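You operate a simulated robot arm through the tools that you are given. There is no shell and no other tool. Be economical: measure what you need, move in short steps, check, and stop when the job is done.

Carry out the task below with a simulated robot arm. There is one attempt and no reset: what you move stays moved.

Task
Leak-test the clamped pump head at 2 bar, vent it, then sort it onto a mat.
Fine: drop under 0.05 bar: green mat, else red mat; air knob shut, vent left open, clamp and plunger drawn back.
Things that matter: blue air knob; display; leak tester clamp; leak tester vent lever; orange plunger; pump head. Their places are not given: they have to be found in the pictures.

The check looks at the end state, three seconds after you hand in, the way a careful person would. Anything else that was tipped, shoved, dropped, spilled or broken makes it a failure.

Robot
A 6-joint arm with a two-finger gripper, fixed in place. Base frame: the origin is at the foot of the arm, x ahead of it, y to its left, z up; the work surface is at about z = 72. Units: cm, degrees, N and s.
With the tool pointing down near the work surface it reaches from about 30 to 74 cm from the base axis. Its first joint turns from -166.0 to 166.0 degrees. Payload 1.57 kg.
The tool frame sits at the grasp point between the pads (the TCP): z along the fingers, y along the line on which they close. The tips reach 2.1 cm beyond it. The gripper opens to 7 cm. The gripper's body begins 5 cm behind the TCP.
Orientation is that of the tool frame in the base frame, as [roll, pitch, yaw] about the fixed x, y, z axes, in that order (R = Rz(yaw) Ry(pitch) Rx(roll)). With the fingers straight down and closing along the base's y, the tool's x points along the base's -x, its y along +y and its z along -z.

Tools
- The arm moves only by the tool step_arm. Its argument "deltas" is a list of rows, each a list of 7 numbers: the finger opening in cm, from 0 to 7, then the shift along the tool's x, y, z in units of 20 mm (1.0 is 20 mm), then the turn, a rotation vector about the tool's x, y, z in units of 8 degrees (1.0 is 8 degrees). In form: [[fingers, x, y, z, wx, wy, wz], ...]. A call has 1 to 10 rows; each row shifts and turns the commanded pose from where the row before left it, along the tool's axes as they then stand. A call with a number of a shift or a turn outside -1 to 1 is refused whole. A row lasts 0.2 s, in which the tool goes at most 5 cm and 8.6 degrees; a call with a longer step from one row to the next is refused whole, and so is a gripper value outside its range. Where a pose cannot be reached the arm comes as near as it can. A force on the tool above 70 N (or 10 N above the force at the start of the call, whichever is more), or a blocked arm, ends the call early, and 0.2 s more pass. The fingers move at their own pace and stop on an object; they squeeze with about 30 N. The grip force told is the motor's: it shows also when the fingers shut on nothing. Time passes only in rows, and 0.2 s behind the last, so rows that do not move let the fingers close. The reply holds the time, the measured pose of the TCP, the force on the tool along the base axes, the opening and the grip force, in the units named above and with some noise, with the torque about the TCP (base axes, N m) and any sound that the robot's microphone picked up.
- Cameras (640 x 400 px; columns grow to the right, rows downward): "scene" is fixed at [39.19, -65.06, 159.08]; the picture's right is [0.96, -0.27, 0.00], its down [-0.19, -0.67, -0.71] and it looks along [0.19, 0.69, -0.70] (base axes); focal length 275 px, centre (320, 200). "wrist" rides on the gripper at [7.9, 0.4, -8.1] in the tool frame; the picture's right is [-0.05, 1.00, 0.00], its down [-0.67, -0.04, -0.74] and it looks along [-0.74, -0.04, 0.67] (tool axes); focal length 256 px, centre (320, 200).
- get_image(camera): a new picture of that camera. It takes no simulated time.
- locate(camera, pixels): there is no depth. For up to 12 entries [column, row, z] of the newest picture of that camera ("zoom" is the newest enlarged one), the place [x, y] in the base frame at which the ray of that pixel passes the height z, good to about 0.2 cm, but the place of the scene camera against the robot may be out by one fixed shift of up to 1.8 cm in any direction. It takes no simulated time.
- inspect(camera, box): a new picture of the part [left, top, right, bottom] of that camera's present view, enlarged. It takes no simulated time.
- finish_job(): hands the job in; it is judged then, once.

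Keep the steps short. Do not move on a guess: measure, check each grasp and each placing, and mend mistakes. In all there are 80 turns and 38 pictures (those below and enlarged ones count). Leave the gripper open and the arm clear of the work at the hand-in unless told otherwise, and finish with a single line.

The tools are called after "Request:" as name(argument=value, ...) on one line, values as JSON. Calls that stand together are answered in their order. step_arm: Moves the arm, as the interface text tells. Its arguments: {"type":"object","properties":{"deltas":{"type":"array","items":{"type":"array","items":{"type":"number"}}}},"required":["deltas"]} The other tools are called the same way: get_image (camera) takes a picture; locate (camera, pixels) gives the place at which the rays of pixels pass given heights; inspect (camera, box) takes an enlarged picture of a part of a camera's view; finish_job () hands the job in.

At the start:

```text
clock: 0.0
tcp_pos: [39.0, -10.12, 129.85]
tool_rot: [179.9, 0.0, -179.9]
ft_force: [0.0, -0.1, -0.4]
moment: [0.03, -0.02, 0.01]
opening: 7.01
gripper_force: 0.0
```

scene: 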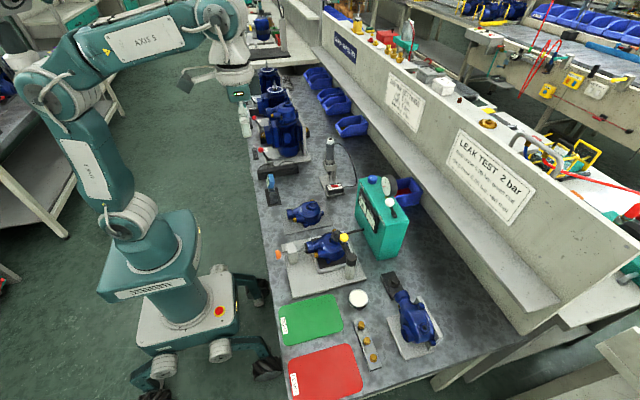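
wrist: 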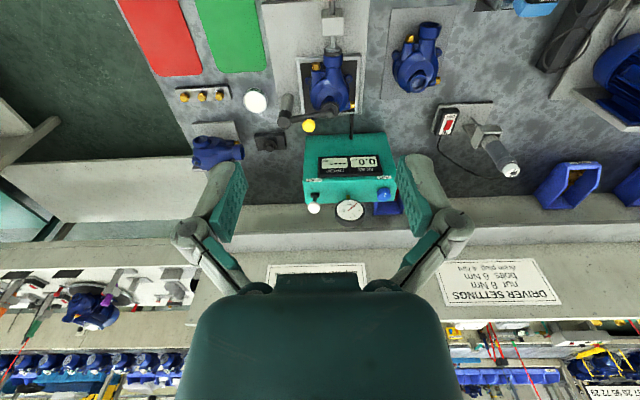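

I see the tester (green box), a clamped pump head on a plate, and the mats. I'll enlarge the tester area in both views to find the parts and read the placard.

Request:
inspect(camera="scene", box=[270, 165, 430, 300])

Request:
inspect(camera="wrist", box=[240, 0, 440, 225])

Request:
inspect(camera="scene", box=[440, 120, 540, 230])

```text
2.96 times, centred on (350, 232) of scene
```

zoom: 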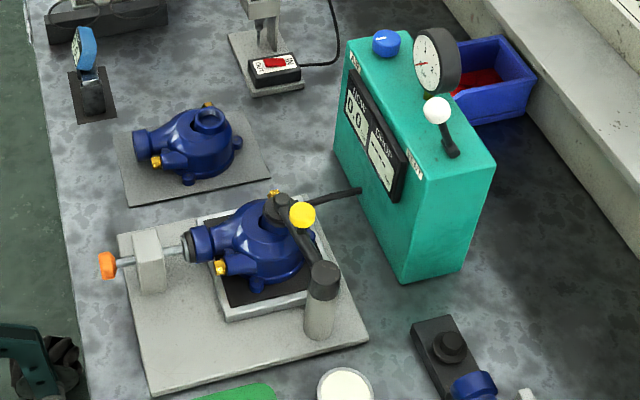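

```text
1.78 times, centred on (340, 112) of wrist
```

zoom: 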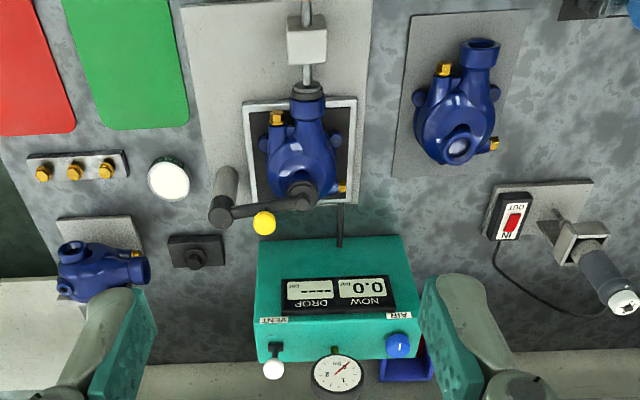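

```text
3.64 times, centred on (490, 175) of scene
```

zoom: 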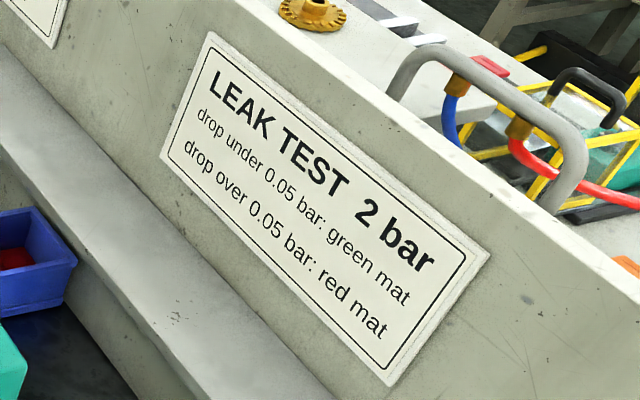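

The display reads 0.0 NOW and ---- DROP. Next I'll place the main features with both cameras.

Request:
locate(camera="wrist", pixels=[[308, 126, 72], [308, 126, 86], [315, 208, 90], [315, 208, 100], [384, 194, 90], [384, 194, 100], [328, 95, 76], [285, 120, 72], [285, 120, 84], [235, 35, 72], [158, 35, 72], [333, 108, 84]])

Request:
locate(camera="scene", pixels=[[345, 238, 72], [345, 238, 86], [380, 192, 90], [380, 192, 100], [368, 179, 90], [368, 179, 100], [297, 254, 76], [297, 254, 80], [350, 258, 80], [350, 258, 84], [310, 319, 72], [325, 372, 72]])

```text
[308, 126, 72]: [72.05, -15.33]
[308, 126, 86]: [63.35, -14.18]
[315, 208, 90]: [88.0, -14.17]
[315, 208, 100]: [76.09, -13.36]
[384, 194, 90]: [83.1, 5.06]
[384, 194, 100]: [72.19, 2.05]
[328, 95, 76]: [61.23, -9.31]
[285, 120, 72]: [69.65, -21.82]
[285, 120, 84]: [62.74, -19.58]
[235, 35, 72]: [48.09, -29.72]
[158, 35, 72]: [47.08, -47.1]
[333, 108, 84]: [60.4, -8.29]
```

```text
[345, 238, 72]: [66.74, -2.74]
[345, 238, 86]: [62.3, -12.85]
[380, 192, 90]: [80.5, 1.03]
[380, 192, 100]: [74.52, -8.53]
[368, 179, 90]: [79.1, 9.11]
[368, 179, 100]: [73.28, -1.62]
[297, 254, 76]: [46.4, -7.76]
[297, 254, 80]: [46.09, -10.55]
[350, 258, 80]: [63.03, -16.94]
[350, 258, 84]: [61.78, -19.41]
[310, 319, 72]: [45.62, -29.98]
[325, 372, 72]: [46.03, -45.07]
```

Triangulated: yellow clamp ball is near (62,-14,87.5) and the air knob near (77,3.3,95.5). I'll move the wrist camera closer to the tester for a better view, staying high and clear.

Request:
step_arm(deltas=[[7, -0.95, 0.25, 0.9, 0, 0, 0], [7, -0.95, 0.25, 0.9, 0, 0, 0], [7, -0.95, 0.25, 0.9, 0, 0, 0], [7, -0.95, 0.25, 0.9, 0, 0, 0], [7, -0.95, 0.25, 0.9, 0, 0, 0], [7, -0.95, 0.25, 0.9, 0, 0, 0], [7, -0.95, 0.25, 0.9, 0, 0, 0], [7, -0.95, 0.25, 0.9, 0, 0, 0], [7, -0.95, 0.25, 0.9, 0, 0, 0], [7, -0.95, 0.25, 0.9, 0, 0, 0]])

Request:
get_image(camera="wrist")

```text
clock: 2.2
tcp_pos: [57.91, -5.26, 111.9]
tool_rot: [-180.0, 0.1, -180.0]
ft_force: [0.4, 0.7, -0.6]
moment: [0.01, 0.01, 0.0]
opening: 6.98
gripper_force: 0.0
```

```text
32 pictures are left
```

wrist: 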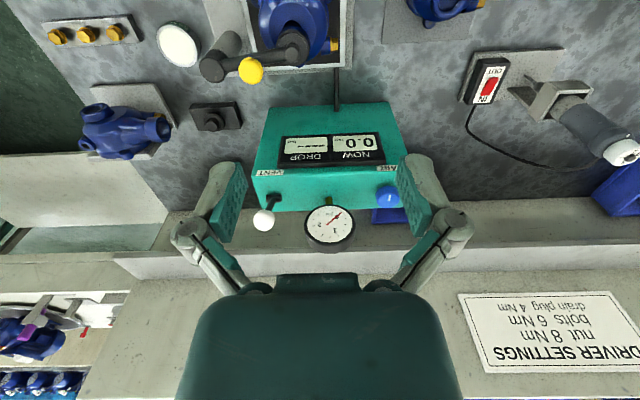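

Closer view now. I'll enlarge the tester top (240..440, 90..250) and get rays for its parts.

Request:
inspect(camera="wrist", box=[240, 100, 420, 250])

Request:
locate(camera="wrist", pixels=[[251, 70, 80], [251, 70, 90], [263, 220, 90], [263, 220, 100], [274, 198, 94], [387, 196, 90], [387, 196, 100], [258, 204, 95], [400, 205, 95], [212, 70, 84], [292, 48, 84], [333, 200, 100]])

Request:
locate(camera="scene", pixels=[[389.5, 201.6, 90], [389.5, 201.6, 100], [372.3, 178.6, 90], [372.3, 178.6, 100], [344.3, 236.7, 84], [344.3, 236.7, 90], [351.7, 256, 80], [351.7, 256, 90]])

```text
2.67 times, centred on (330, 175) of wrist
```

zoom: 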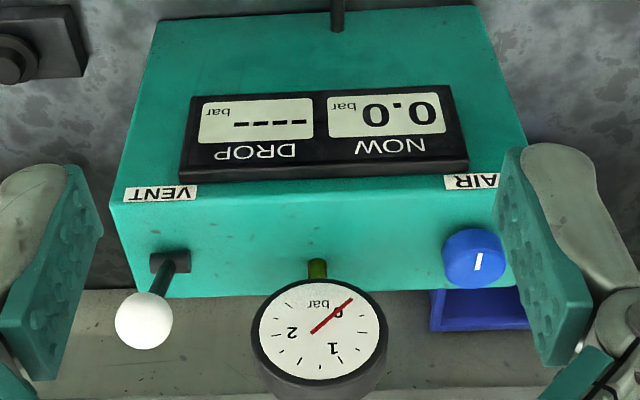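

```text
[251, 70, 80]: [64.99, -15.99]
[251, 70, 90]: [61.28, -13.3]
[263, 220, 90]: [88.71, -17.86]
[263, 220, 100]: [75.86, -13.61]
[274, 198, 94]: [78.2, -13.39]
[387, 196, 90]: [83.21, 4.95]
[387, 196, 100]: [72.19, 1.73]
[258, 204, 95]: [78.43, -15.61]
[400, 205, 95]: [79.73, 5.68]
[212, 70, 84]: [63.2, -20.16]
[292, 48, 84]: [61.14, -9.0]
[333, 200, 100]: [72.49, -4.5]
```

```text
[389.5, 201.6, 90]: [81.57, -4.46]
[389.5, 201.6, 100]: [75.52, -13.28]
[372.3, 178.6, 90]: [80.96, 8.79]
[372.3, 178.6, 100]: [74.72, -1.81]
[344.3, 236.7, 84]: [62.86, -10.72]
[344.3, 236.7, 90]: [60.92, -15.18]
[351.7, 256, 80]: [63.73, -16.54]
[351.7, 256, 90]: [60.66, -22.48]
```

Estimates so far: vent ball (75.7,-13.5,100) leaning toward the arm, air knob top (77.5,3.3,95.2), clamp ball (62,-13.8,88). I'll move above the knob at a safe height, staying clear of the gauge, to check the reach.

Request:
locate(camera="wrist", pixels=[[330, 225, 96], [330, 225, 102], [355, 225, 96], [355, 225, 102]])

Request:
locate(camera="scene", pixels=[[388, 185, 96], [388, 185, 102]])

Request:
step_arm(deltas=[[5, 0, 0.86, 0, 0, 0, 0], [5, 0, 0.86, 0, 0, 0, 0], [5, 0, 0.86, 0, 0, 0, 0], [5, 0, 0.86, 0, 0, 0, 0], [5, 0, 0.86, 0, 0, 0, 0], [5, -1, 0, 0, 0, 0, 0], [5, -1, 0, 0, 0, 0, 0], [5, -1, 0, 0, 0, 0, 0], [5, -1, 0, 0, 0, 0, 0], [5, -1, 0, 0, 0, 0, 0]])

```text
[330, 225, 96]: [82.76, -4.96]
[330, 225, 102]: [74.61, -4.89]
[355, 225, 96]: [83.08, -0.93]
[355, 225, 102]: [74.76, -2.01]
```

```text
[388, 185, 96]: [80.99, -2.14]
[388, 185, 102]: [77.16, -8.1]
```

```text
clock: 4.4
tcp_pos: [67.79, 3.58, 111.8]
tool_rot: [-179.8, -0.2, -180.0]
ft_force: [0.3, 0.6, 2.2]
moment: [0.03, -0.04, 0.02]
opening: 4.99
gripper_force: 0.1
```

Gauge centre is about (79,-4.9,99), with its near edge at y≈-1.6, so the gripper has about 1 cm clearance at the knob. I'll continue forward 9.7 cm.

Request:
step_arm(deltas=[[5, -0.97, 0, 0, 0, 0, 0], [5, -0.97, 0, 0, 0, 0, 0], [5, -0.97, 0, 0, 0, 0, 0], [5, -0.97, 0, 0, 0, 0, 0], [5, -0.97, 0, 0, 0, 0, 0], [5, 0, 0, 0.9, 0, 0, 0], [5, 0, 0, 0.9, 0, 0, 0], [5, 0, 0, 0.9, 0, 0, 0], [5, 0, 0, 0.9, 0, 0, 0]])

Request:
get_image(camera="wrist")

```text
clock: 6.4
tcp_pos: [68.8, 3.28, 102.84]
tool_rot: [-179.8, 0.1, 180.0]
ft_force: [0.0, 0.8, 0.1]
moment: [0.0, -0.01, 0.01]
opening: 5.0
gripper_force: 0.0
out of reach, approached as far as the arm can: row 1, 2, 3, 4, 5
```

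```text
30 pictures are left
```

wrist: 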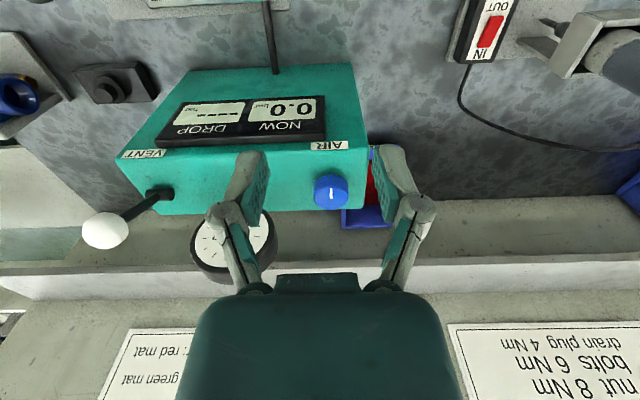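

The straight-down tool stops at about x=68.8, so I must tilt it forward. First I'll refine the knob position with this second wrist view, where the knob top is at (330,190).

Request:
locate(camera="wrist", pixels=[[331, 187, 92], [331, 187, 98], [105, 231, 96], [105, 231, 102], [160, 194, 92], [160, 194, 95], [365, 208, 90], [365, 208, 94], [275, 130, 92], [275, 130, 94]])

Request:
inspect(camera="wrist", box=[70, 60, 390, 280])

```text
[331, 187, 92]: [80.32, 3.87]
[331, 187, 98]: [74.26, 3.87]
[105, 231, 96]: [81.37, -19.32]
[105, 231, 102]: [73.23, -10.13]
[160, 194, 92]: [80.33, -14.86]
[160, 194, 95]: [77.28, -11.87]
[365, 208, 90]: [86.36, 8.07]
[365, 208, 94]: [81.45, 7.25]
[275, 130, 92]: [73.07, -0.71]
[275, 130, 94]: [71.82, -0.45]
```

```text
1.82 times, centred on (230, 170) of wrist
```

zoom: 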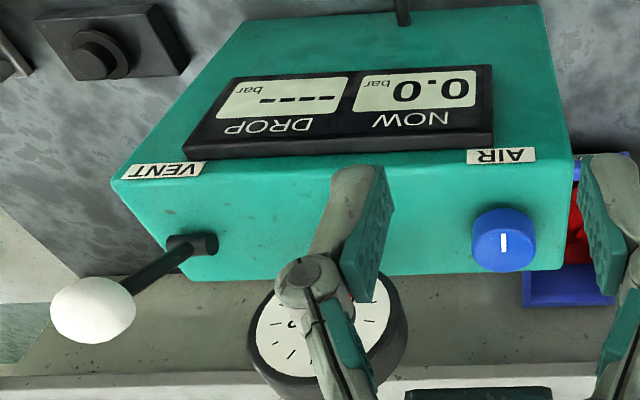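

Refined: knob top centre (77.7,3.85,94.7), vent ball (76.4,-13.8,99.6) with its pivot at (78.6,-13.4,93.6) turning in the x–z plane. Next I tilt the tool forward 30° and move to 5 cm above the knob.

Request:
step_arm(deltas=[[5, 0, 0, 0, 0, -0.9375, 0], [5, 0, 0, 0, 0, -0.9375, 0], [5, 0, 0, 0, 0, -0.9375, 0], [5, 0, 0, 0, 0, -0.9375, 0], [5, -0.786, 0.071, 0.864, 0, 0, 0], [5, -0.786, 0.071, 0.864, 0, 0, 0], [5, -0.786, 0.071, 0.864, 0, 0, 0], [5, -0.786, 0.071, 0.864, 0, 0, 0]])

```text
clock: 8.2
tcp_pos: [77.67, 3.86, 99.8]
tool_rot: [-179.9, 30.0, -180.0]
ft_force: [-0.1, -0.5, 0.8]
moment: [0.09, 0.0, -0.02]
opening: 4.98
gripper_force: 0.1
```

The reach works with the tilt. I'll lower so the fingertips straddle the knob, with TCP about (77.0,3.85,95.4), then look.

Request:
step_arm(deltas=[[5, 0.46, 0, 0.58, 0, 0, 0], [5, 0.46, 0, 0.58, 0, 0, 0], [5, 0.46, 0, 0.56, 0, 0, 0]])

Request:
get_image(camera="wrist")

Request:
inspect(camera="scene", box=[330, 140, 430, 240])

```text
clock: 9.0
tcp_pos: [76.99, 3.94, 95.53]
tool_rot: [-179.9, 30.1, 180.0]
ft_force: [-0.5, 0.5, 0.5]
moment: [-0.01, -0.02, 0.01]
opening: 4.98
gripper_force: 0.0
```

```text
28 pictures are left
```

wrist: 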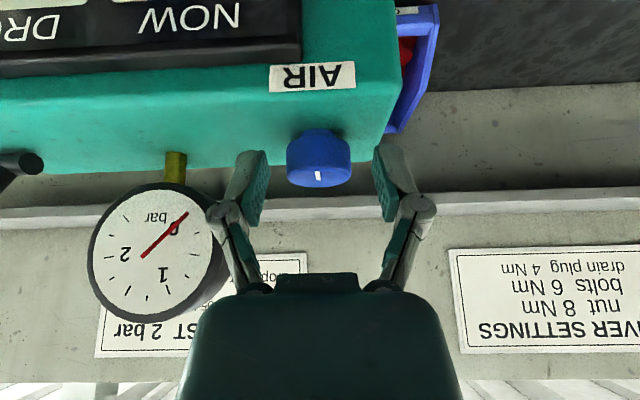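

```text
4.00 times, centred on (380, 190) of scene
```

zoom: 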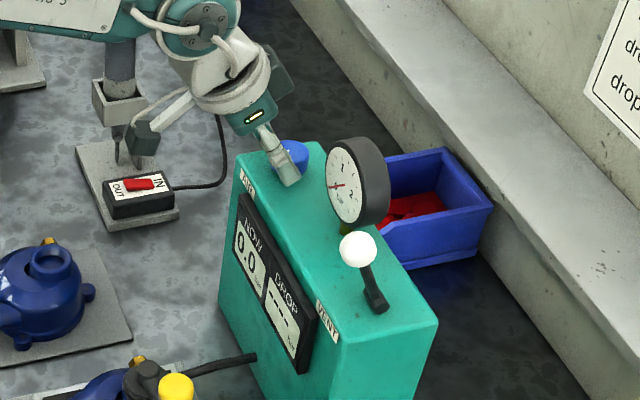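

The fingers straddle the knob and the gauge and display are readable. I'll close on the knob, then turn it 16° counter-clockwise about the vertical as a trial.

Request:
step_arm(deltas=[[2.5, 0, 0, 0, 0, 0, 0], [2.5, 0, 0, 0, 0, 0, 0], [2.5, 0, -0.05, 0, -0.5, 0, -0.866], [2.5, 0, -0.05, 0, -0.5, 0, -0.866]])

Request:
inspect(camera="wrist", box=[60, 0, 440, 320])

```text
clock: 10.0
tcp_pos: [77.0, 3.28, 95.71]
tool_rot: [180.0, 30.1, -164.0]
ft_force: [-0.4, -14.4, 4.3]
moment: [-0.4, 0.52, -0.3]
opening: 3.22
gripper_force: 32.3
```

```text
1.25 times, centred on (250, 160) of wrist
```

zoom: 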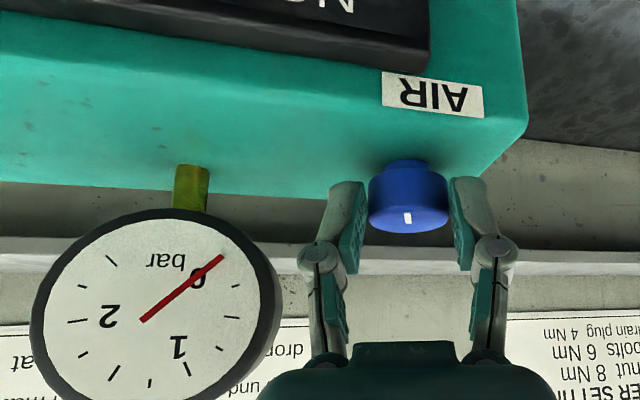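

The knob line stayed aligned with the gripper, so the knob turned with it, but the gauge is still 0. There is a −14 N side load, so I'll ease 0.4 cm toward −y and turn another 16°.

Request:
step_arm(deltas=[[2.5, 0, -0.2, 0, 0, 0, 0], [2.5, 0, -0.05, 0, -0.5, 0, -0.866], [2.5, 0, -0.05, 0, -0.5, 0, -0.866]])

Request:
inspect(camera="scene", box=[330, 140, 430, 240])

```text
clock: 10.8
tcp_pos: [77.3, 2.81, 95.72]
tool_rot: [180.0, 30.2, -148.0]
ft_force: [-5.7, -13.9, 8.6]
moment: [-0.11, 0.35, -0.16]
opening: 3.21
gripper_force: 31.7
```

```text
4.00 times, centred on (380, 190) of scene
```

zoom: 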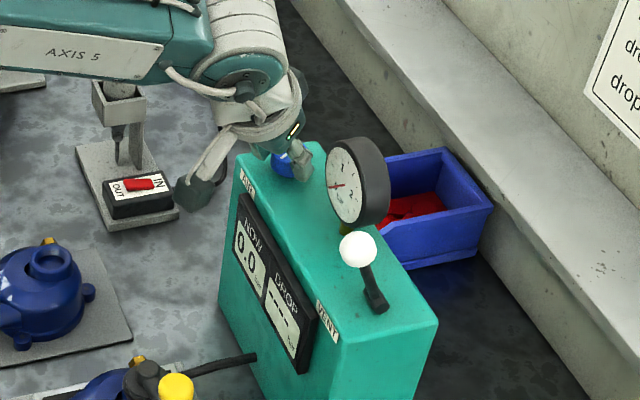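

Still 0.0. I'll check the knob line and the fingers with the wrist camera.

Request:
inspect(camera="wrist", box=[220, 60, 460, 260])

```text
2.00 times, centred on (340, 160) of wrist
```

zoom: 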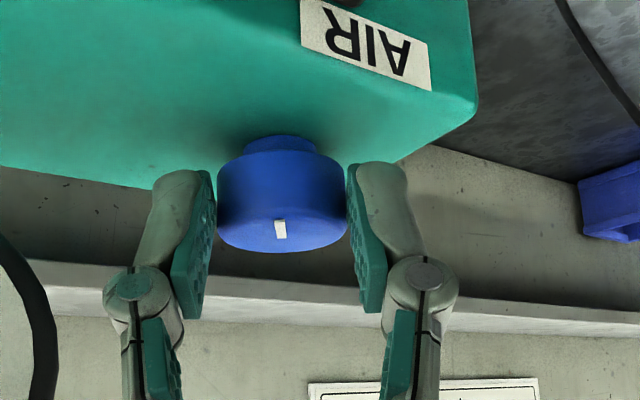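

The knob turned about 30° counter-clockwise with no pressure and no stop, so the vent is probably open. I'll turn the knob back to its start, release, and lift to check it before working on the vent.

Request:
step_arm(deltas=[[2.5, 0, 0.05, 0, 0.5, 0, 0.866], [2.5, 0, 0.05, 0, 0.5, 0, 0.866], [2.5, 0, 0.05, 0, 0.5, 0, 0.866], [2.5, 0, 0.05, 0, 0.5, 0, 0.866], [2.5, 0, 0, 0, 0, 0, 0]])

Request:
inspect(camera="wrist", box=[220, 60, 460, 260])

```text
clock: 12.0
tcp_pos: [76.91, 3.93, 95.75]
tool_rot: [-179.9, 29.8, -179.9]
ft_force: [-20.0, 5.5, 12.6]
moment: [0.06, 0.77, 0.09]
opening: 3.21
gripper_force: 32.0
```

```text
2.00 times, centred on (340, 160) of wrist
```

zoom: 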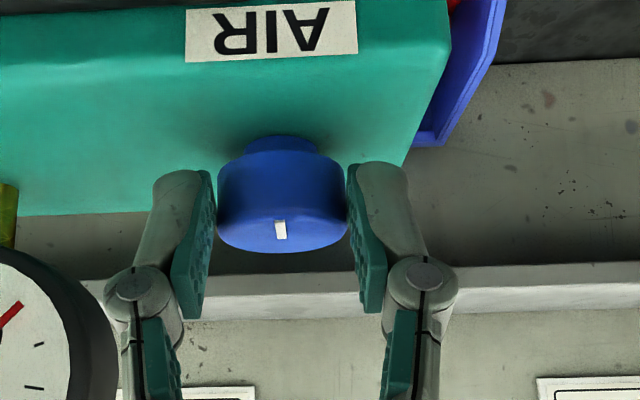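

The knob is back at its shut mark. I'll release, lift to z≈107 over the gauge, and move across to above the vent lever.

Request:
step_arm(deltas=[[5, 0, 0, 0, 0, 0, 0], [5, 0, 0, 0, 0, 0, 0], [5, -0.565, 0, -0.98, 0, 0, 0], [5, -0.565, 0, -0.98, 0, 0, 0], [5, -0.565, 0, -0.98, 0, 0, 0], [5, -0.565, 0, -0.98, 0, 0, 0], [5, -0.565, 0, -0.98, 0, 0, 0]])

Request:
step_arm(deltas=[[5, 0, -0.985, 0, 0, 0, 0], [5, 0, -0.985, 0, 0, 0, 0], [5, 0, -0.985, 0, 0, 0, 0], [5, 0, -0.985, 0, 0, 0, 0], [5, 0, -0.985, 0, 0, 0, 0], [5, 0, -0.985, 0, 0, 0, 0], [5, 0, -0.985, 0, 0, 0, 0], [5, 0, -0.985, 0, 0, 0, 0], [5, 0, -0.985, 0, 0, 0, 0]])

Request:
get_image(camera="wrist")

```text
clock: 13.6
tcp_pos: [77.18, 3.68, 106.77]
tool_rot: [-179.9, 29.9, 179.9]
ft_force: [0.5, 0.3, 0.1]
moment: [0.0, 0.0, -0.01]
opening: 5.0
gripper_force: 0.0
```

```text
clock: 15.6
tcp_pos: [77.2, -14.28, 107.01]
tool_rot: [180.0, 30.0, -180.0]
ft_force: [0.2, 0.2, 0.4]
moment: [-0.02, -0.01, 0.0]
opening: 5.0
gripper_force: 0.0
```

```text
22 pictures are left
```

wrist: 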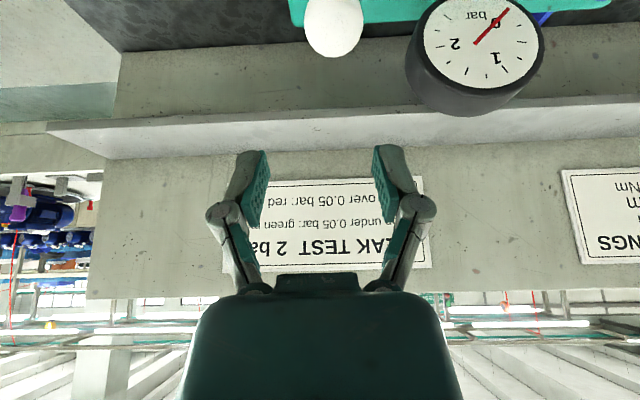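

I see the vent ball at (334,25). I'll check its position.

Request:
locate(camera="wrist", pixels=[[334, 25, 98], [334, 25, 99.6], [334, 25, 101]])

```text
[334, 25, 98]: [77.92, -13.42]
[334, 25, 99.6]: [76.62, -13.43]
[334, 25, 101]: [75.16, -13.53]
```

The ball is at (76.5,-13.45,99.6). I'll go down around it and close gently to grip it.

Request:
step_arm(deltas=[[5, 0.717, 0.138, 0.877, 0, 0, 0], [5, 0.717, 0.138, 0.877, 0, 0, 0], [5, 0.717, 0.138, 0.877, 0, 0, 0], [2, 0, 0, 0, 0, 0, 0], [2, 0, 0, 0, 0, 0, 0]])

```text
clock: 16.8
tcp_pos: [76.02, -13.43, 100.23]
tool_rot: [-180.0, 30.1, 179.8]
ft_force: [-3.7, -5.6, 3.8]
moment: [-0.05, 0.09, -0.03]
opening: 2.54
gripper_force: 32.1
```

The ball is gripped at 2.54 cm. I'll push the lever away (+x) in small steps to see whether it swings.

Request:
step_arm(deltas=[[2, -0.433, 0, 0.25, 0, 0, 0], [2, -0.433, 0, 0.25, 0, 0, 0], [2, -0.433, 0, 0.25, 0, 0, 0]])

```text
clock: 17.6
tcp_pos: [79.08, -13.43, 99.92]
tool_rot: [179.9, 29.9, 179.9]
ft_force: [1.0, -6.8, -0.6]
moment: [-0.01, -0.04, 0.1]
opening: 2.53
gripper_force: 25.4
```

The lever swings easily. I'll continue in +x, dropping slightly along the arc, until it stops.

Request:
step_arm(deltas=[[2, -0.4, 0, 0.3, 0, 0, 0], [2, -0.35, 0, 0.35, 0, 0, 0], [2, -0.3, 0, 0.4, 0, 0, 0]])

Request:
get_image(camera="wrist")

```text
clock: 18.4
tcp_pos: [81.15, -13.53, 99.5]
tool_rot: [-180.0, 30.2, -179.9]
ft_force: [-1.7, -5.0, 12.7]
moment: [0.02, 0.33, 0.11]
opening: 2.64
gripper_force: 31.9
out of reach, approached as far as the arm can: row 3
```

```text
21 pictures are left
```

wrist: 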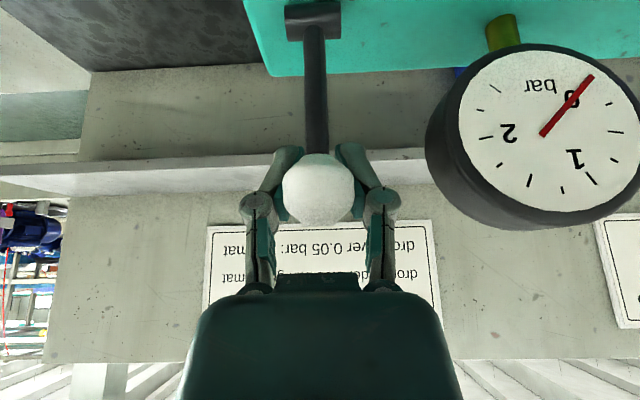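

The lever has swung to the far side (about +24°) and the upward force suggests it's at its stop. I'll release and back off along the tool axis to see if it stays.

Request:
step_arm(deltas=[[5, 0, 0, 0, 0, 0, 0], [5, 0, 0, 0, 0, 0, 0], [5, 0, 0, -1, 0, 0, 0], [5, 0, 0, -1, 0, 0, 0], [5, 0, 0, -1, 0, 0, 0], [5, 0, 0, -1, 0, 0, 0]])

Request:
inspect(camera="scene", box=[330, 140, 430, 240])

```text
clock: 19.8
tcp_pos: [77.01, -13.47, 106.05]
tool_rot: [180.0, 29.9, 179.9]
ft_force: [-0.6, -0.5, -0.4]
moment: [0.0, -0.04, 0.0]
opening: 5.01
gripper_force: 0.0
```

```text
4.00 times, centred on (380, 190) of scene
```

zoom: 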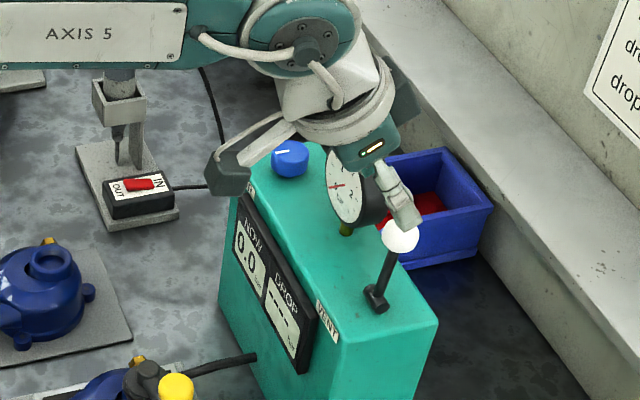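

The lever stays at the far side and the display is still readable from the scene camera. I'll go back over the gauge to the knob.

Request:
step_arm(deltas=[[5, -0.3, 0, -0.52, 0, 0, 0], [5, 0, 0.967, 0, 0, 0, 0], [5, 0, 0.967, 0, 0, 0, 0], [5, 0, 0.967, 0, 0, 0, 0], [5, 0, 0.967, 0, 0, 0, 0], [5, 0, 0.967, 0, 0, 0, 0], [5, 0, 0.967, 0, 0, 0, 0], [5, 0, 0.967, 0, 0, 0, 0], [5, 0, 0.967, 0, 0, 0, 0], [5, 0, 0.967, 0, 0, 0, 0]])

Request:
step_arm(deltas=[[5, 0.425, 0, 0.87, 0, 0, 0], [5, 0.425, 0, 0.87, 0, 0, 0], [5, 0.425, 0, 0.87, 0, 0, 0], [5, 0.425, 0, 0.87, 0, 0, 0], [5, 0.425, 0, 0.87, 0, 0, 0], [5, 0.425, 0, 0.87, 0, 0, 0]])

```text
clock: 22.0
tcp_pos: [77.05, 4.17, 107.3]
tool_rot: [-179.8, 29.9, -180.0]
ft_force: [0.4, -0.1, -0.1]
moment: [0.01, 0.0, 0.02]
opening: 5.01
gripper_force: 0.1
```

```text
clock: 23.4
tcp_pos: [77.84, 4.07, 95.7]
tool_rot: [-179.9, 29.9, 179.9]
ft_force: [0.1, -0.4, -0.2]
moment: [0.01, 0.03, 0.01]
opening: 4.99
gripper_force: 0.0
```

In position on the knob. I'll grip and turn it 16° counter-clockwise, then read the pressure.

Request:
step_arm(deltas=[[2.5, 0, 0, 0, 0, 0, 0], [2.5, 0, 0, 0, 0, 0, 0], [2.5, 0, -0.08, 0, -0.5, 0, -0.866], [2.5, 0, -0.08, 0, -0.5, 0, -0.866]])

Request:
inspect(camera="scene", box=[375, 170, 425, 220])

```text
clock: 24.4
tcp_pos: [77.97, 3.44, 95.84]
tool_rot: [180.0, 29.9, -164.0]
ft_force: [2.7, -7.7, 3.7]
moment: [-0.01, 0.37, -0.08]
opening: 3.39
gripper_force: 32.5
```

```text
8.00 times, centred on (400, 195) of scene
```

zoom: 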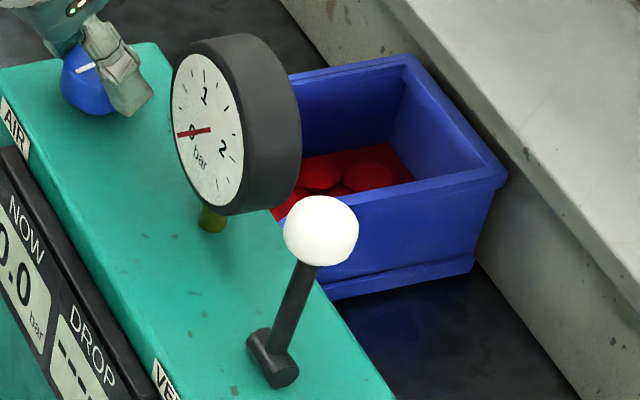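

Pressure is still 0.0 at 16°. I'll turn another 16° and wait a beat.

Request:
step_arm(deltas=[[2.5, 0, -0.08, 0, -0.5, 0, -0.866], [2.5, 0, -0.08, 0, -0.5, 0, -0.866]])

Request:
inspect(camera="scene", box=[360, 165, 420, 225])

```text
clock: 25.0
tcp_pos: [77.98, 3.2, 96.05]
tool_rot: [179.9, 30.0, -148.0]
ft_force: [-0.6, -8.5, 5.2]
moment: [-0.46, 0.68, -0.07]
opening: 3.37
gripper_force: 31.8
```

```text
6.67 times, centred on (390, 195) of scene
```

zoom: 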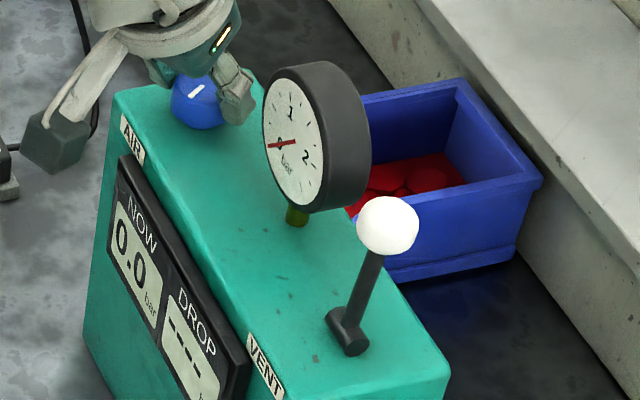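

Still 0.0 at 32°. I'll turn a further 24°, to 56° in total.

Request:
step_arm(deltas=[[2.5, 0, -0.08, 0, -0.5, 0, -0.866], [2.5, 0, -0.08, 0, -0.5, 0, -0.866], [2.5, 0, -0.08, 0, -0.5, 0, -0.866]])

Request:
inspect(camera="scene", box=[360, 165, 420, 225])

```text
clock: 25.8
tcp_pos: [78.26, 2.98, 95.89]
tool_rot: [179.9, 30.0, -123.9]
ft_force: [-11.7, -4.9, 7.5]
moment: [-0.09, 0.51, 0.08]
opening: 3.4
gripper_force: 31.7
```

```text
6.67 times, centred on (390, 195) of scene
```

zoom: 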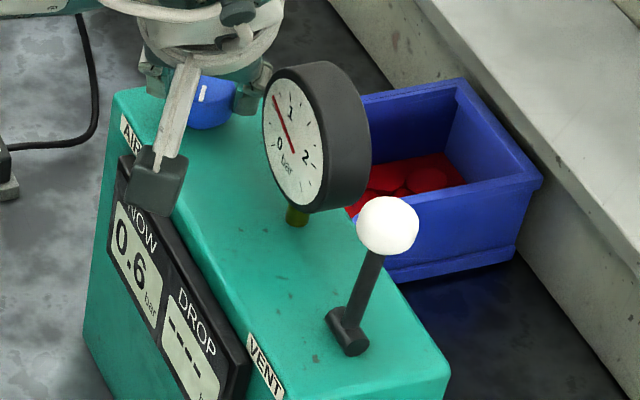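

Pressure is 0.6 bar, so this is the vent's shut position. I'll hold still briefly to learn whether it rises with time or with angle.

Request:
step_arm(deltas=[[2.5, 0, 0, 0, 0, 0, 0]])

Request:
inspect(camera="scene", box=[360, 165, 420, 225])

```text
clock: 26.2
tcp_pos: [78.3, 2.97, 95.88]
tool_rot: [180.0, 30.0, -123.9]
ft_force: [-17.0, -4.8, 7.2]
moment: [0.11, 0.1, 0.12]
opening: 3.36
gripper_force: 31.9
```

```text
6.67 times, centred on (390, 195) of scene
```

zoom: 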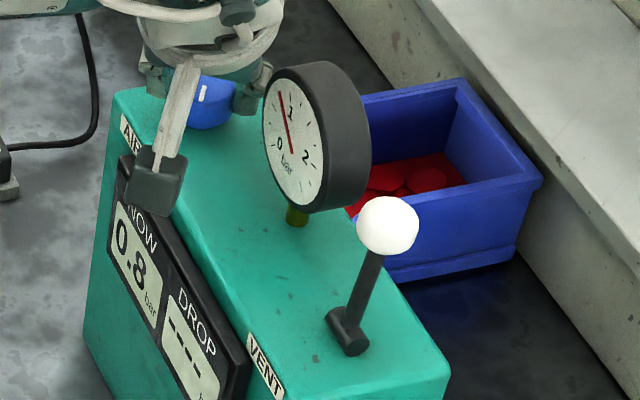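

It rises with time, about 0.5 bar/s. I'll wait 1.4 s and read again.

Request:
step_arm(deltas=[[2.5, 0, 0, 0, 0, 0, 0], [2.5, 0, 0, 0, 0, 0, 0], [2.5, 0, 0, 0, 0, 0, 0], [2.5, 0, 0, 0, 0, 0, 0], [2.5, 0, 0, 0, 0, 0, 0], [2.5, 0, 0, 0, 0, 0, 0]])

Request:
inspect(camera="scene", box=[360, 165, 420, 225])

```text
clock: 27.6
tcp_pos: [78.26, 3.13, 95.88]
tool_rot: [-180.0, 30.1, -124.0]
ft_force: [-18.5, -4.1, 9.1]
moment: [0.08, 0.26, 0.14]
opening: 3.37
gripper_force: 31.8
```

```text
6.67 times, centred on (390, 195) of scene
```

zoom: 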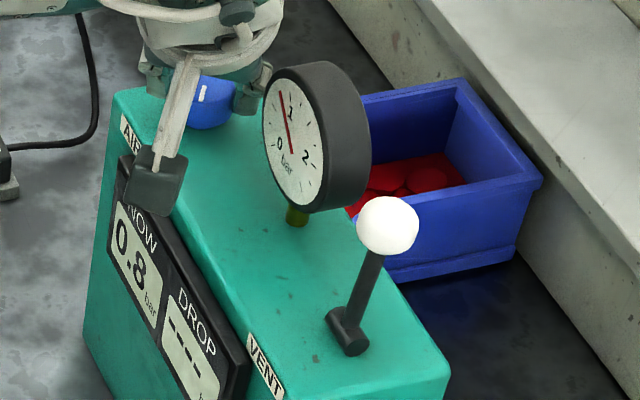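

It is stable at 0.8 bar, so the knob acts as a regulator set by angle. I'll turn another 24°, let it settle, and read.

Request:
step_arm(deltas=[[2.5, 0, -0.02, 0, -0.5, 0, -0.866], [2.5, 0, -0.02, 0, -0.5, 0, -0.866], [2.5, 0, -0.02, 0, -0.5, 0, -0.866], [2.5, 0, 0, 0, 0, 0, 0], [2.5, 0, 0, 0, 0, 0, 0], [2.5, 0, 0, 0, 0, 0, 0]])

Request:
inspect(camera="scene", box=[360, 165, 420, 225])

```text
clock: 29.0
tcp_pos: [75.41, 1.63, 95.0]
tool_rot: [-179.8, 29.5, -100.8]
ft_force: [25.1, -62.0, -0.9]
moment: [-0.4, 0.02, -2.28]
opening: 6.41
gripper_force: 30.0
out of reach, approached as far as the arm can: row 1, 2, 3
```

```text
6.67 times, centred on (390, 195) of scene
```

zoom: 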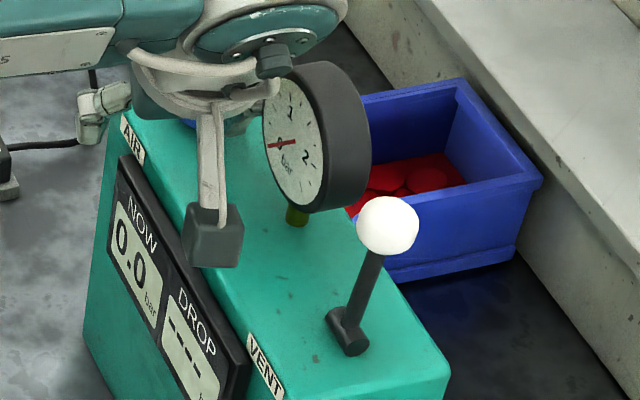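

The arm hit its reach limit and slipped off the knob, and the pressure is back to 0. I'll open fully and lift straight up to relieve the load.

Request:
step_arm(deltas=[[6.6, -0.4, 0, -0.7, 0, 0, 0], [6.6, -0.5, 0, -0.866, 0, 0, 0], [6.6, -0.5, 0, -0.866, 0, 0, 0], [6.6, -0.5, 0, -0.866, 0, 0, 0], [6.6, -0.5, 0, -0.866, 0, 0, 0]])

Request:
inspect(camera="scene", box=[350, 160, 420, 230])

```text
clock: 30.2
tcp_pos: [73.11, 3.52, 104.19]
tool_rot: [180.0, 29.7, -99.9]
ft_force: [-0.1, 1.0, 0.2]
moment: [-0.01, -0.02, -0.04]
opening: 6.59
gripper_force: 0.1
out of reach, approached as far as the arm can: row 2, 3, 4, 5
```

```text
5.71 times, centred on (385, 195) of scene
```

zoom: 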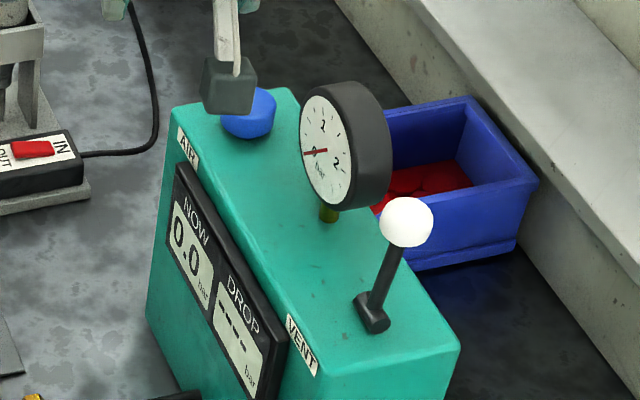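

Everything looks intact and nothing is loaded. I'll raise a little and rotate the tool back 80° to yaw 180, so I can see the knob mark.

Request:
step_arm(deltas=[[5, 0, 0, 0, 0.5, 0, 0.866], [5, 0, 0, 0, 0.5, 0, 0.866], [5, 0, 0, 0, 0.5, 0, 0.866], [5, 0, 0, 0, 0.5, 0, 0.866], [5, 0, 0, 0, 0.5, 0, 0.866], [5, 0, 0, 0, 0.5, 0, 0.866], [5, 0, 0, 0, 0.5, 0, 0.866], [5, 0, 0, 0, 0.5, 0, 0.866], [5, 0, 0, 0, 0.5, 0, 0.866], [5, 0, 0, 0, 0.5, 0, 0.866]])

Request:
get_image(camera="wrist")

```text
clock: 32.4
tcp_pos: [73.1, 2.99, 104.11]
tool_rot: [-180.0, 30.0, 180.0]
ft_force: [0.0, -1.0, 0.0]
moment: [0.04, 0.02, 0.01]
opening: 5.0
gripper_force: 0.0
```

```text
12 pictures are left
```

wrist: 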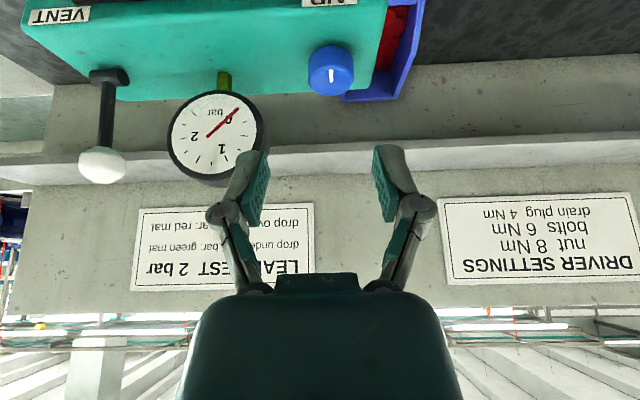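

The knob mark is back at the shut position and the pump is still sealed. I'll re-measure the knob axis from this view.

Request:
locate(camera="wrist", pixels=[[331, 70, 94.7], [331, 64, 94.7], [331, 80, 94.7]])

```text
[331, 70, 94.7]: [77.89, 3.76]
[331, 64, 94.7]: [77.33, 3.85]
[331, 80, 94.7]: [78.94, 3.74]
```

Fitting the earlier grips puts the knob axis at (78.7,3.7). To get a larger turn range I'll tilt to 38° and pre-rotate the tool 54° clockwise while still high.

Request:
step_arm(deltas=[[5, 0, 0, 0, 0, -1, 0], [5, 0, 0, 0, 0.616, 0, 0.788], [5, 0, 0, 0, 0.616, 0, 0.788], [5, 0, 0, 0, 0.616, 0, 0.788], [5, 0, 0, 0, 0.616, 0, 0.788], [5, 0, 0, 0, 0.616, 0, 0.788], [5, 0, 0, 0, 0.616, 0, 0.788], [5, 0, 0, 0, 0.462, 0, 0.591], [5, 0, 0, 0, 0, 0, 0]])

```text
clock: 34.4
tcp_pos: [72.9, 3.0, 104.16]
tool_rot: [-179.9, 38.0, 126.0]
ft_force: [0.1, 0.0, -0.3]
moment: [0.0, 0.01, -0.01]
opening: 4.99
gripper_force: 0.2
```

Next: over the knob, then down around it.

Request:
step_arm(deltas=[[5, 0.209, 0.853, 0.822, 0, 0, 0], [5, 0.209, 0.853, 0.822, 0, 0, 0], [5, 0.209, 0.853, 0.822, 0, 0, 0], [5, 0, 0, 0, 0, 0, 0]])

Request:
step_arm(deltas=[[5, 0.578, 0, 0.739, 0, 0, 0], [5, 0.578, 0, 0.739, 0, 0, 0], [5, 0, 0, 0, 0, 0, 0]])

```text
clock: 35.4
tcp_pos: [78.36, 4.21, 99.4]
tool_rot: [-179.8, 38.0, 126.2]
ft_force: [-1.0, 0.0, -0.2]
moment: [-0.02, 0.0, -0.02]
opening: 4.99
gripper_force: 0.0
```

```text
clock: 36.2
tcp_pos: [78.56, 4.43, 95.65]
tool_rot: [-179.9, 38.0, 126.1]
ft_force: [0.1, -1.0, 0.0]
moment: [-0.02, 0.03, 0.03]
opening: 5.0
gripper_force: 0.1
```

Positioned with no contact force. I'll grip and turn 72° counter-clockwise.

Request:
step_arm(deltas=[[2.5, 0, 0, 0, 0, 0, 0], [2.5, 0, -0.056, 0, -0.616, 0, -0.788], [2.5, 0, -0.056, 0, -0.616, 0, -0.788], [2.5, 0, -0.056, 0, -0.616, 0, -0.788], [2.5, 0, -0.056, 0, -0.616, 0, -0.788], [2.5, 0, -0.056, 0, -0.616, 0, -0.788], [2.5, 0, -0.056, 0, -0.616, 0, -0.788], [2.5, 0, -0.056, 0, -0.616, 0, -0.788], [2.5, 0, -0.056, 0, -0.616, 0, -0.788], [2.5, 0, -0.056, 0, -0.616, 0, -0.788]])

Request:
step_arm(deltas=[[2.5, 0, 0, 0, 0, 0, 0], [2.5, 0, 0, 0, 0, 0, 0], [2.5, 0, 0, 0, 0, 0, 0], [2.5, 0, 0, 0, 0, 0, 0]])

Request:
inspect(camera="scene", box=[360, 165, 420, 225])

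```text
clock: 38.4
tcp_pos: [77.97, 3.5, 95.64]
tool_rot: [179.9, 38.0, -162.1]
ft_force: [3.8, 1.1, 4.9]
moment: [0.12, 0.2, 0.0]
opening: 3.29
gripper_force: 32.4
```

```text
clock: 39.4
tcp_pos: [78.03, 3.52, 95.67]
tool_rot: [-180.0, 38.0, -162.0]
ft_force: [-0.7, 1.1, 7.5]
moment: [0.37, -0.59, 0.01]
opening: 3.27
gripper_force: 31.8
```

```text
6.67 times, centred on (390, 195) of scene
```

zoom: 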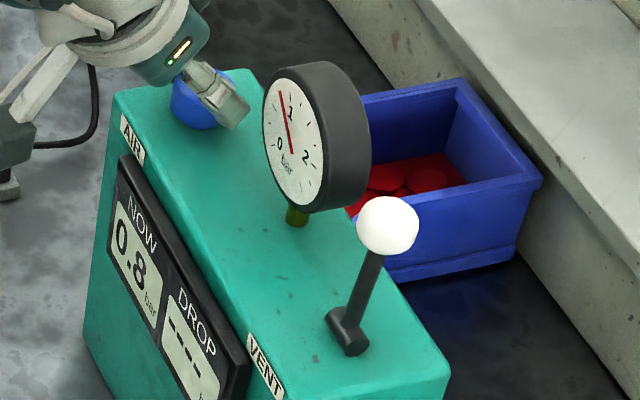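

It is again 0.8 bar. I'll turn another 24° and settle, which stays within reach.

Request:
step_arm(deltas=[[2.5, 0, -0.056, 0, -0.616, 0, -0.788], [2.5, 0, -0.056, 0, -0.616, 0, -0.788], [2.5, 0, -0.056, 0, -0.616, 0, -0.788], [2.5, 0, 0, 0, 0, 0, 0], [2.5, 0, 0, 0, 0, 0, 0], [2.5, 0, 0, 0, 0, 0, 0], [2.5, 0, 0, 0, 0, 0, 0], [2.5, 0, 0, 0, 0, 0, 0]])

Request:
inspect(camera="scene", box=[360, 165, 420, 225])

```text
clock: 41.2
tcp_pos: [78.08, 3.18, 95.77]
tool_rot: [179.9, 37.9, -138.1]
ft_force: [0.2, 3.7, 5.1]
moment: [0.76, -0.6, 0.02]
opening: 3.27
gripper_force: 31.9
```

```text
6.67 times, centred on (390, 195) of scene
```

zoom: 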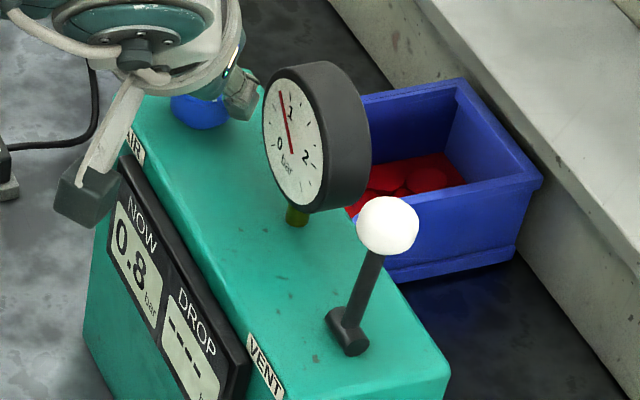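

It is still 0.8 bar regardless of angle, so supply is balanced by a leak path, most likely a vent that is not fully shut. I'll turn the knob back shut and measure the lever's actual lean.

Request:
step_arm(deltas=[[2.5, 0, 0.056, 0, 0.616, 0, 0.788], [2.5, 0, 0.056, 0, 0.616, 0, 0.788], [2.5, 0, 0.056, 0, 0.616, 0, 0.788], [2.5, 0, 0.056, 0, 0.616, 0, 0.788], [2.5, 0, 0.056, 0, 0.616, 0, 0.788], [2.5, 0, 0.056, 0, 0.616, 0, 0.788], [2.5, 0, 0.056, 0, 0.616, 0, 0.788], [2.5, 0, 0.056, 0, 0.616, 0, 0.788], [2.5, 0, 0.056, 0, 0.616, 0, 0.788], [2.5, 0, 0.056, 0, 0.616, 0, 0.788]])

Request:
locate(camera="wrist", pixels=[[102, 165, 97], [102, 165, 100], [110, 76, 93.6]])

Request:
locate(camera="scene", pixels=[[399.9, 198.9, 97], [399.9, 198.9, 100], [394.5, 214.5, 93.6]])

```text
clock: 43.4
tcp_pos: [78.13, 4.23, 95.73]
tool_rot: [-179.9, 38.1, 142.1]
ft_force: [14.5, 6.4, 6.0]
moment: [-0.1, -0.33, 0.12]
opening: 3.31
gripper_force: 31.9
```

```text
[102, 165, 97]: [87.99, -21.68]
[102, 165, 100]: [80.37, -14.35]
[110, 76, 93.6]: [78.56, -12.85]
```

```text
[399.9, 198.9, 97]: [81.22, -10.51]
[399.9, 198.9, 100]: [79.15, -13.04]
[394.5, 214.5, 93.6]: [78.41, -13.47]
```

The ball is at about (79.8,-13.5,100.2), only +11° lean, so the vent is only half shut. I'll finish shutting the knob (16° more), release, and rise.

Request:
step_arm(deltas=[[2.5, 0, 0.056, 0, 0.616, 0, 0.788], [2.5, 0, 0.056, 0, 0.616, 0, 0.788], [5, 0, 0, 0, 0, 0, 0], [5, 0, 0, 0, 0, 0, 0], [5, -0.616, 0, -0.788, 0, 0, 0], [5, -0.616, 0, -0.788, 0, 0, 0], [5, -0.616, 0, -0.788, 0, 0, 0], [5, -0.616, 0, -0.788, 0, 0, 0], [5, -0.616, 0, -0.788, 0, 0, 0], [5, 0, 0, 0, 0, 0, 0]])

```text
clock: 45.6
tcp_pos: [77.45, 4.22, 105.49]
tool_rot: [-179.8, 38.1, 126.0]
ft_force: [-0.1, -0.6, -0.7]
moment: [-0.02, 0.06, -0.03]
opening: 4.99
gripper_force: 0.1
out of reach, approached as far as the arm can: row 8, 9
```

Now I'll rotate back to straight, retract 3 cm, and close the fingers.

Request:
step_arm(deltas=[[3, 0, 0, 0, -0.616, 0, -0.788], [3, 0, 0, 0, -0.616, 0, -0.788], [3, 0, 0, 0, -0.616, 0, -0.788], [3, 0, 0, 0, -0.616, 0, -0.788], [3, 0, 0, 0, -0.616, 0, -0.788], [3, 0, 0, 0, -0.616, 0, -0.788], [1, 0, 0, 0, -0.462, 0, -0.591], [0, 0.59, 0, -0.46, 0, 0, 0], [0, 0.59, 0, -0.46, 0, 0, 0]])

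Request:
step_arm(deltas=[[0, 0, -0.985, 0, 0, 0, 0], [0, 0, -0.985, 0, 0, 0, 0], [0, 0, -0.985, 0, 0, 0, 0], [0, 0, -0.985, 0, 0, 0, 0], [0, 0, -0.985, 0, 0, 0, 0], [0, 0, -0.985, 0, 0, 0, 0], [0, 0, -0.985, 0, 0, 0, 0], [0, 0, -0.985, 0, 0, 0, 0], [0, 0, -0.985, 0, 0, 0, 0]])

```text
clock: 47.6
tcp_pos: [74.3, 4.29, 105.34]
tool_rot: [-179.8, 37.9, -179.9]
ft_force: [0.7, 0.3, 0.4]
moment: [0.01, -0.02, 0.0]
opening: 0.01
gripper_force: 27.9
```

```text
clock: 49.6
tcp_pos: [74.31, -13.59, 105.31]
tool_rot: [180.0, 38.0, -180.0]
ft_force: [0.0, -0.7, -0.1]
moment: [0.01, -0.05, -0.01]
opening: 0.02
gripper_force: 28.9
```

I'll lower to ball height on the near side, then advance up to the ball.

Request:
step_arm(deltas=[[0, 0.77, 0, 0.985, 0, 0, 0], [0, 0.77, 0, 0.985, 0, 0, 0], [0, -0.355, 0, 0.277, 0, 0, 0], [0, -0.355, 0, 0.277, 0, 0, 0], [0, -0.355, 0, 0.277, 0, 0, 0]])

Request:
step_arm(deltas=[[0, -0.236, 0, 0.185, 0, 0, 0], [0, -0.236, 0, 0.185, 0, 0, 0], [0, -0.236, 0, 0.185, 0, 0, 0]])

```text
clock: 50.8
tcp_pos: [76.86, -13.49, 100.37]
tool_rot: [-179.9, 38.0, -179.9]
ft_force: [0.4, 0.1, -0.5]
moment: [0.03, 0.0, 0.0]
opening: 0.0
gripper_force: 28.5
```

```text
clock: 51.6
tcp_pos: [78.8, -13.55, 100.39]
tool_rot: [180.0, 37.9, 179.9]
ft_force: [-2.2, 1.0, -1.1]
moment: [0.02, 0.08, -0.01]
opening: 0.61
gripper_force: 28.4
```

Light contact (−2 N) and the lever is moving. I'll continue pushing in small steps.

Request:
step_arm(deltas=[[0, -0.236, 0, 0.185, 0, 0, 0], [0, -0.236, 0, 0.185, 0, 0, 0], [0, -0.2, 0, 0.22, 0, 0, 0]])

```text
clock: 52.2
tcp_pos: [79.18, -13.69, 99.75]
tool_rot: [179.8, 36.4, -180.0]
ft_force: [-43.3, 4.1, -2.8]
moment: [-0.17, 0.48, 0.09]
opening: 0.59
gripper_force: 28.9
stopped in row 2: the force on the tool passed its limit at 81 N (the readings are from after the stop); the commanded pose is now the measured one
```

It hit a firm stop, so the lever is at its far end. I'll back off and look at the lever.

Request:
step_arm(deltas=[[0, 0.59, 0, -0.46, 0, 0, 0], [0, 0.59, 0, -0.46, 0, 0, 0], [0, -0.616, 0, -0.788, 0, 0, 0], [0, -0.616, 0, -0.788, 0, 0, 0], [0, -0.616, 0, -0.788, 0, 0, 0]])

Request:
inspect(camera="scene", box=[350, 160, 420, 230])

```text
clock: 53.4
tcp_pos: [76.46, -13.56, 106.23]
tool_rot: [179.9, 37.1, 179.9]
ft_force: [0.9, -1.1, 0.2]
moment: [-0.01, 0.01, 0.01]
opening: 0.0
gripper_force: 28.1
```

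```text
5.71 times, centred on (385, 195) of scene
```

zoom: 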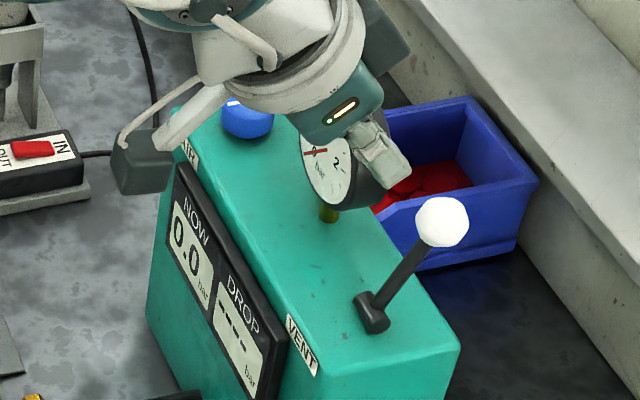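

The lever now leans fully over, so the vent should be shut. I'll return to the knob, with fingers open to 5 and a 16° clockwise pre-rotation.

Request:
step_arm(deltas=[[5, 0, 0.972, 0, 0, 0, 0], [5, 0, 0.972, 0, 0, 0, 0], [5, 0, 0.972, 0, 0, 0, 0], [5, 0, 0.972, 0, 0, 0, 0], [5, 0, 0.972, 0, 0, 0, 0], [5, 0, 0.972, 0, 0, 0, 0], [5, 0, 0.972, 0, 0, 0, 0], [5, 0, 0.972, 0, 0, 0, 0], [5, 0, 0.972, 0, 0, 0, 0]])

Request:
step_arm(deltas=[[5, 0, 0, 0, 0.603, 0, 0.798], [5, 0, 0, 0, 0.603, 0, 0.798], [5, 0, 0, 0, 0, 0, 0]])

```text
clock: 55.4
tcp_pos: [76.59, 3.74, 106.25]
tool_rot: [-179.9, 37.2, -180.0]
ft_force: [0.2, -0.2, 0.3]
moment: [0.02, 0.03, 0.02]
opening: 4.97
gripper_force: 0.0
```

```text
clock: 56.2
tcp_pos: [76.53, 3.87, 106.19]
tool_rot: [-180.0, 36.9, 163.9]
ft_force: [-1.0, 0.3, 0.2]
moment: [0.0, -0.01, 0.01]
opening: 5.0
gripper_force: 0.0
```

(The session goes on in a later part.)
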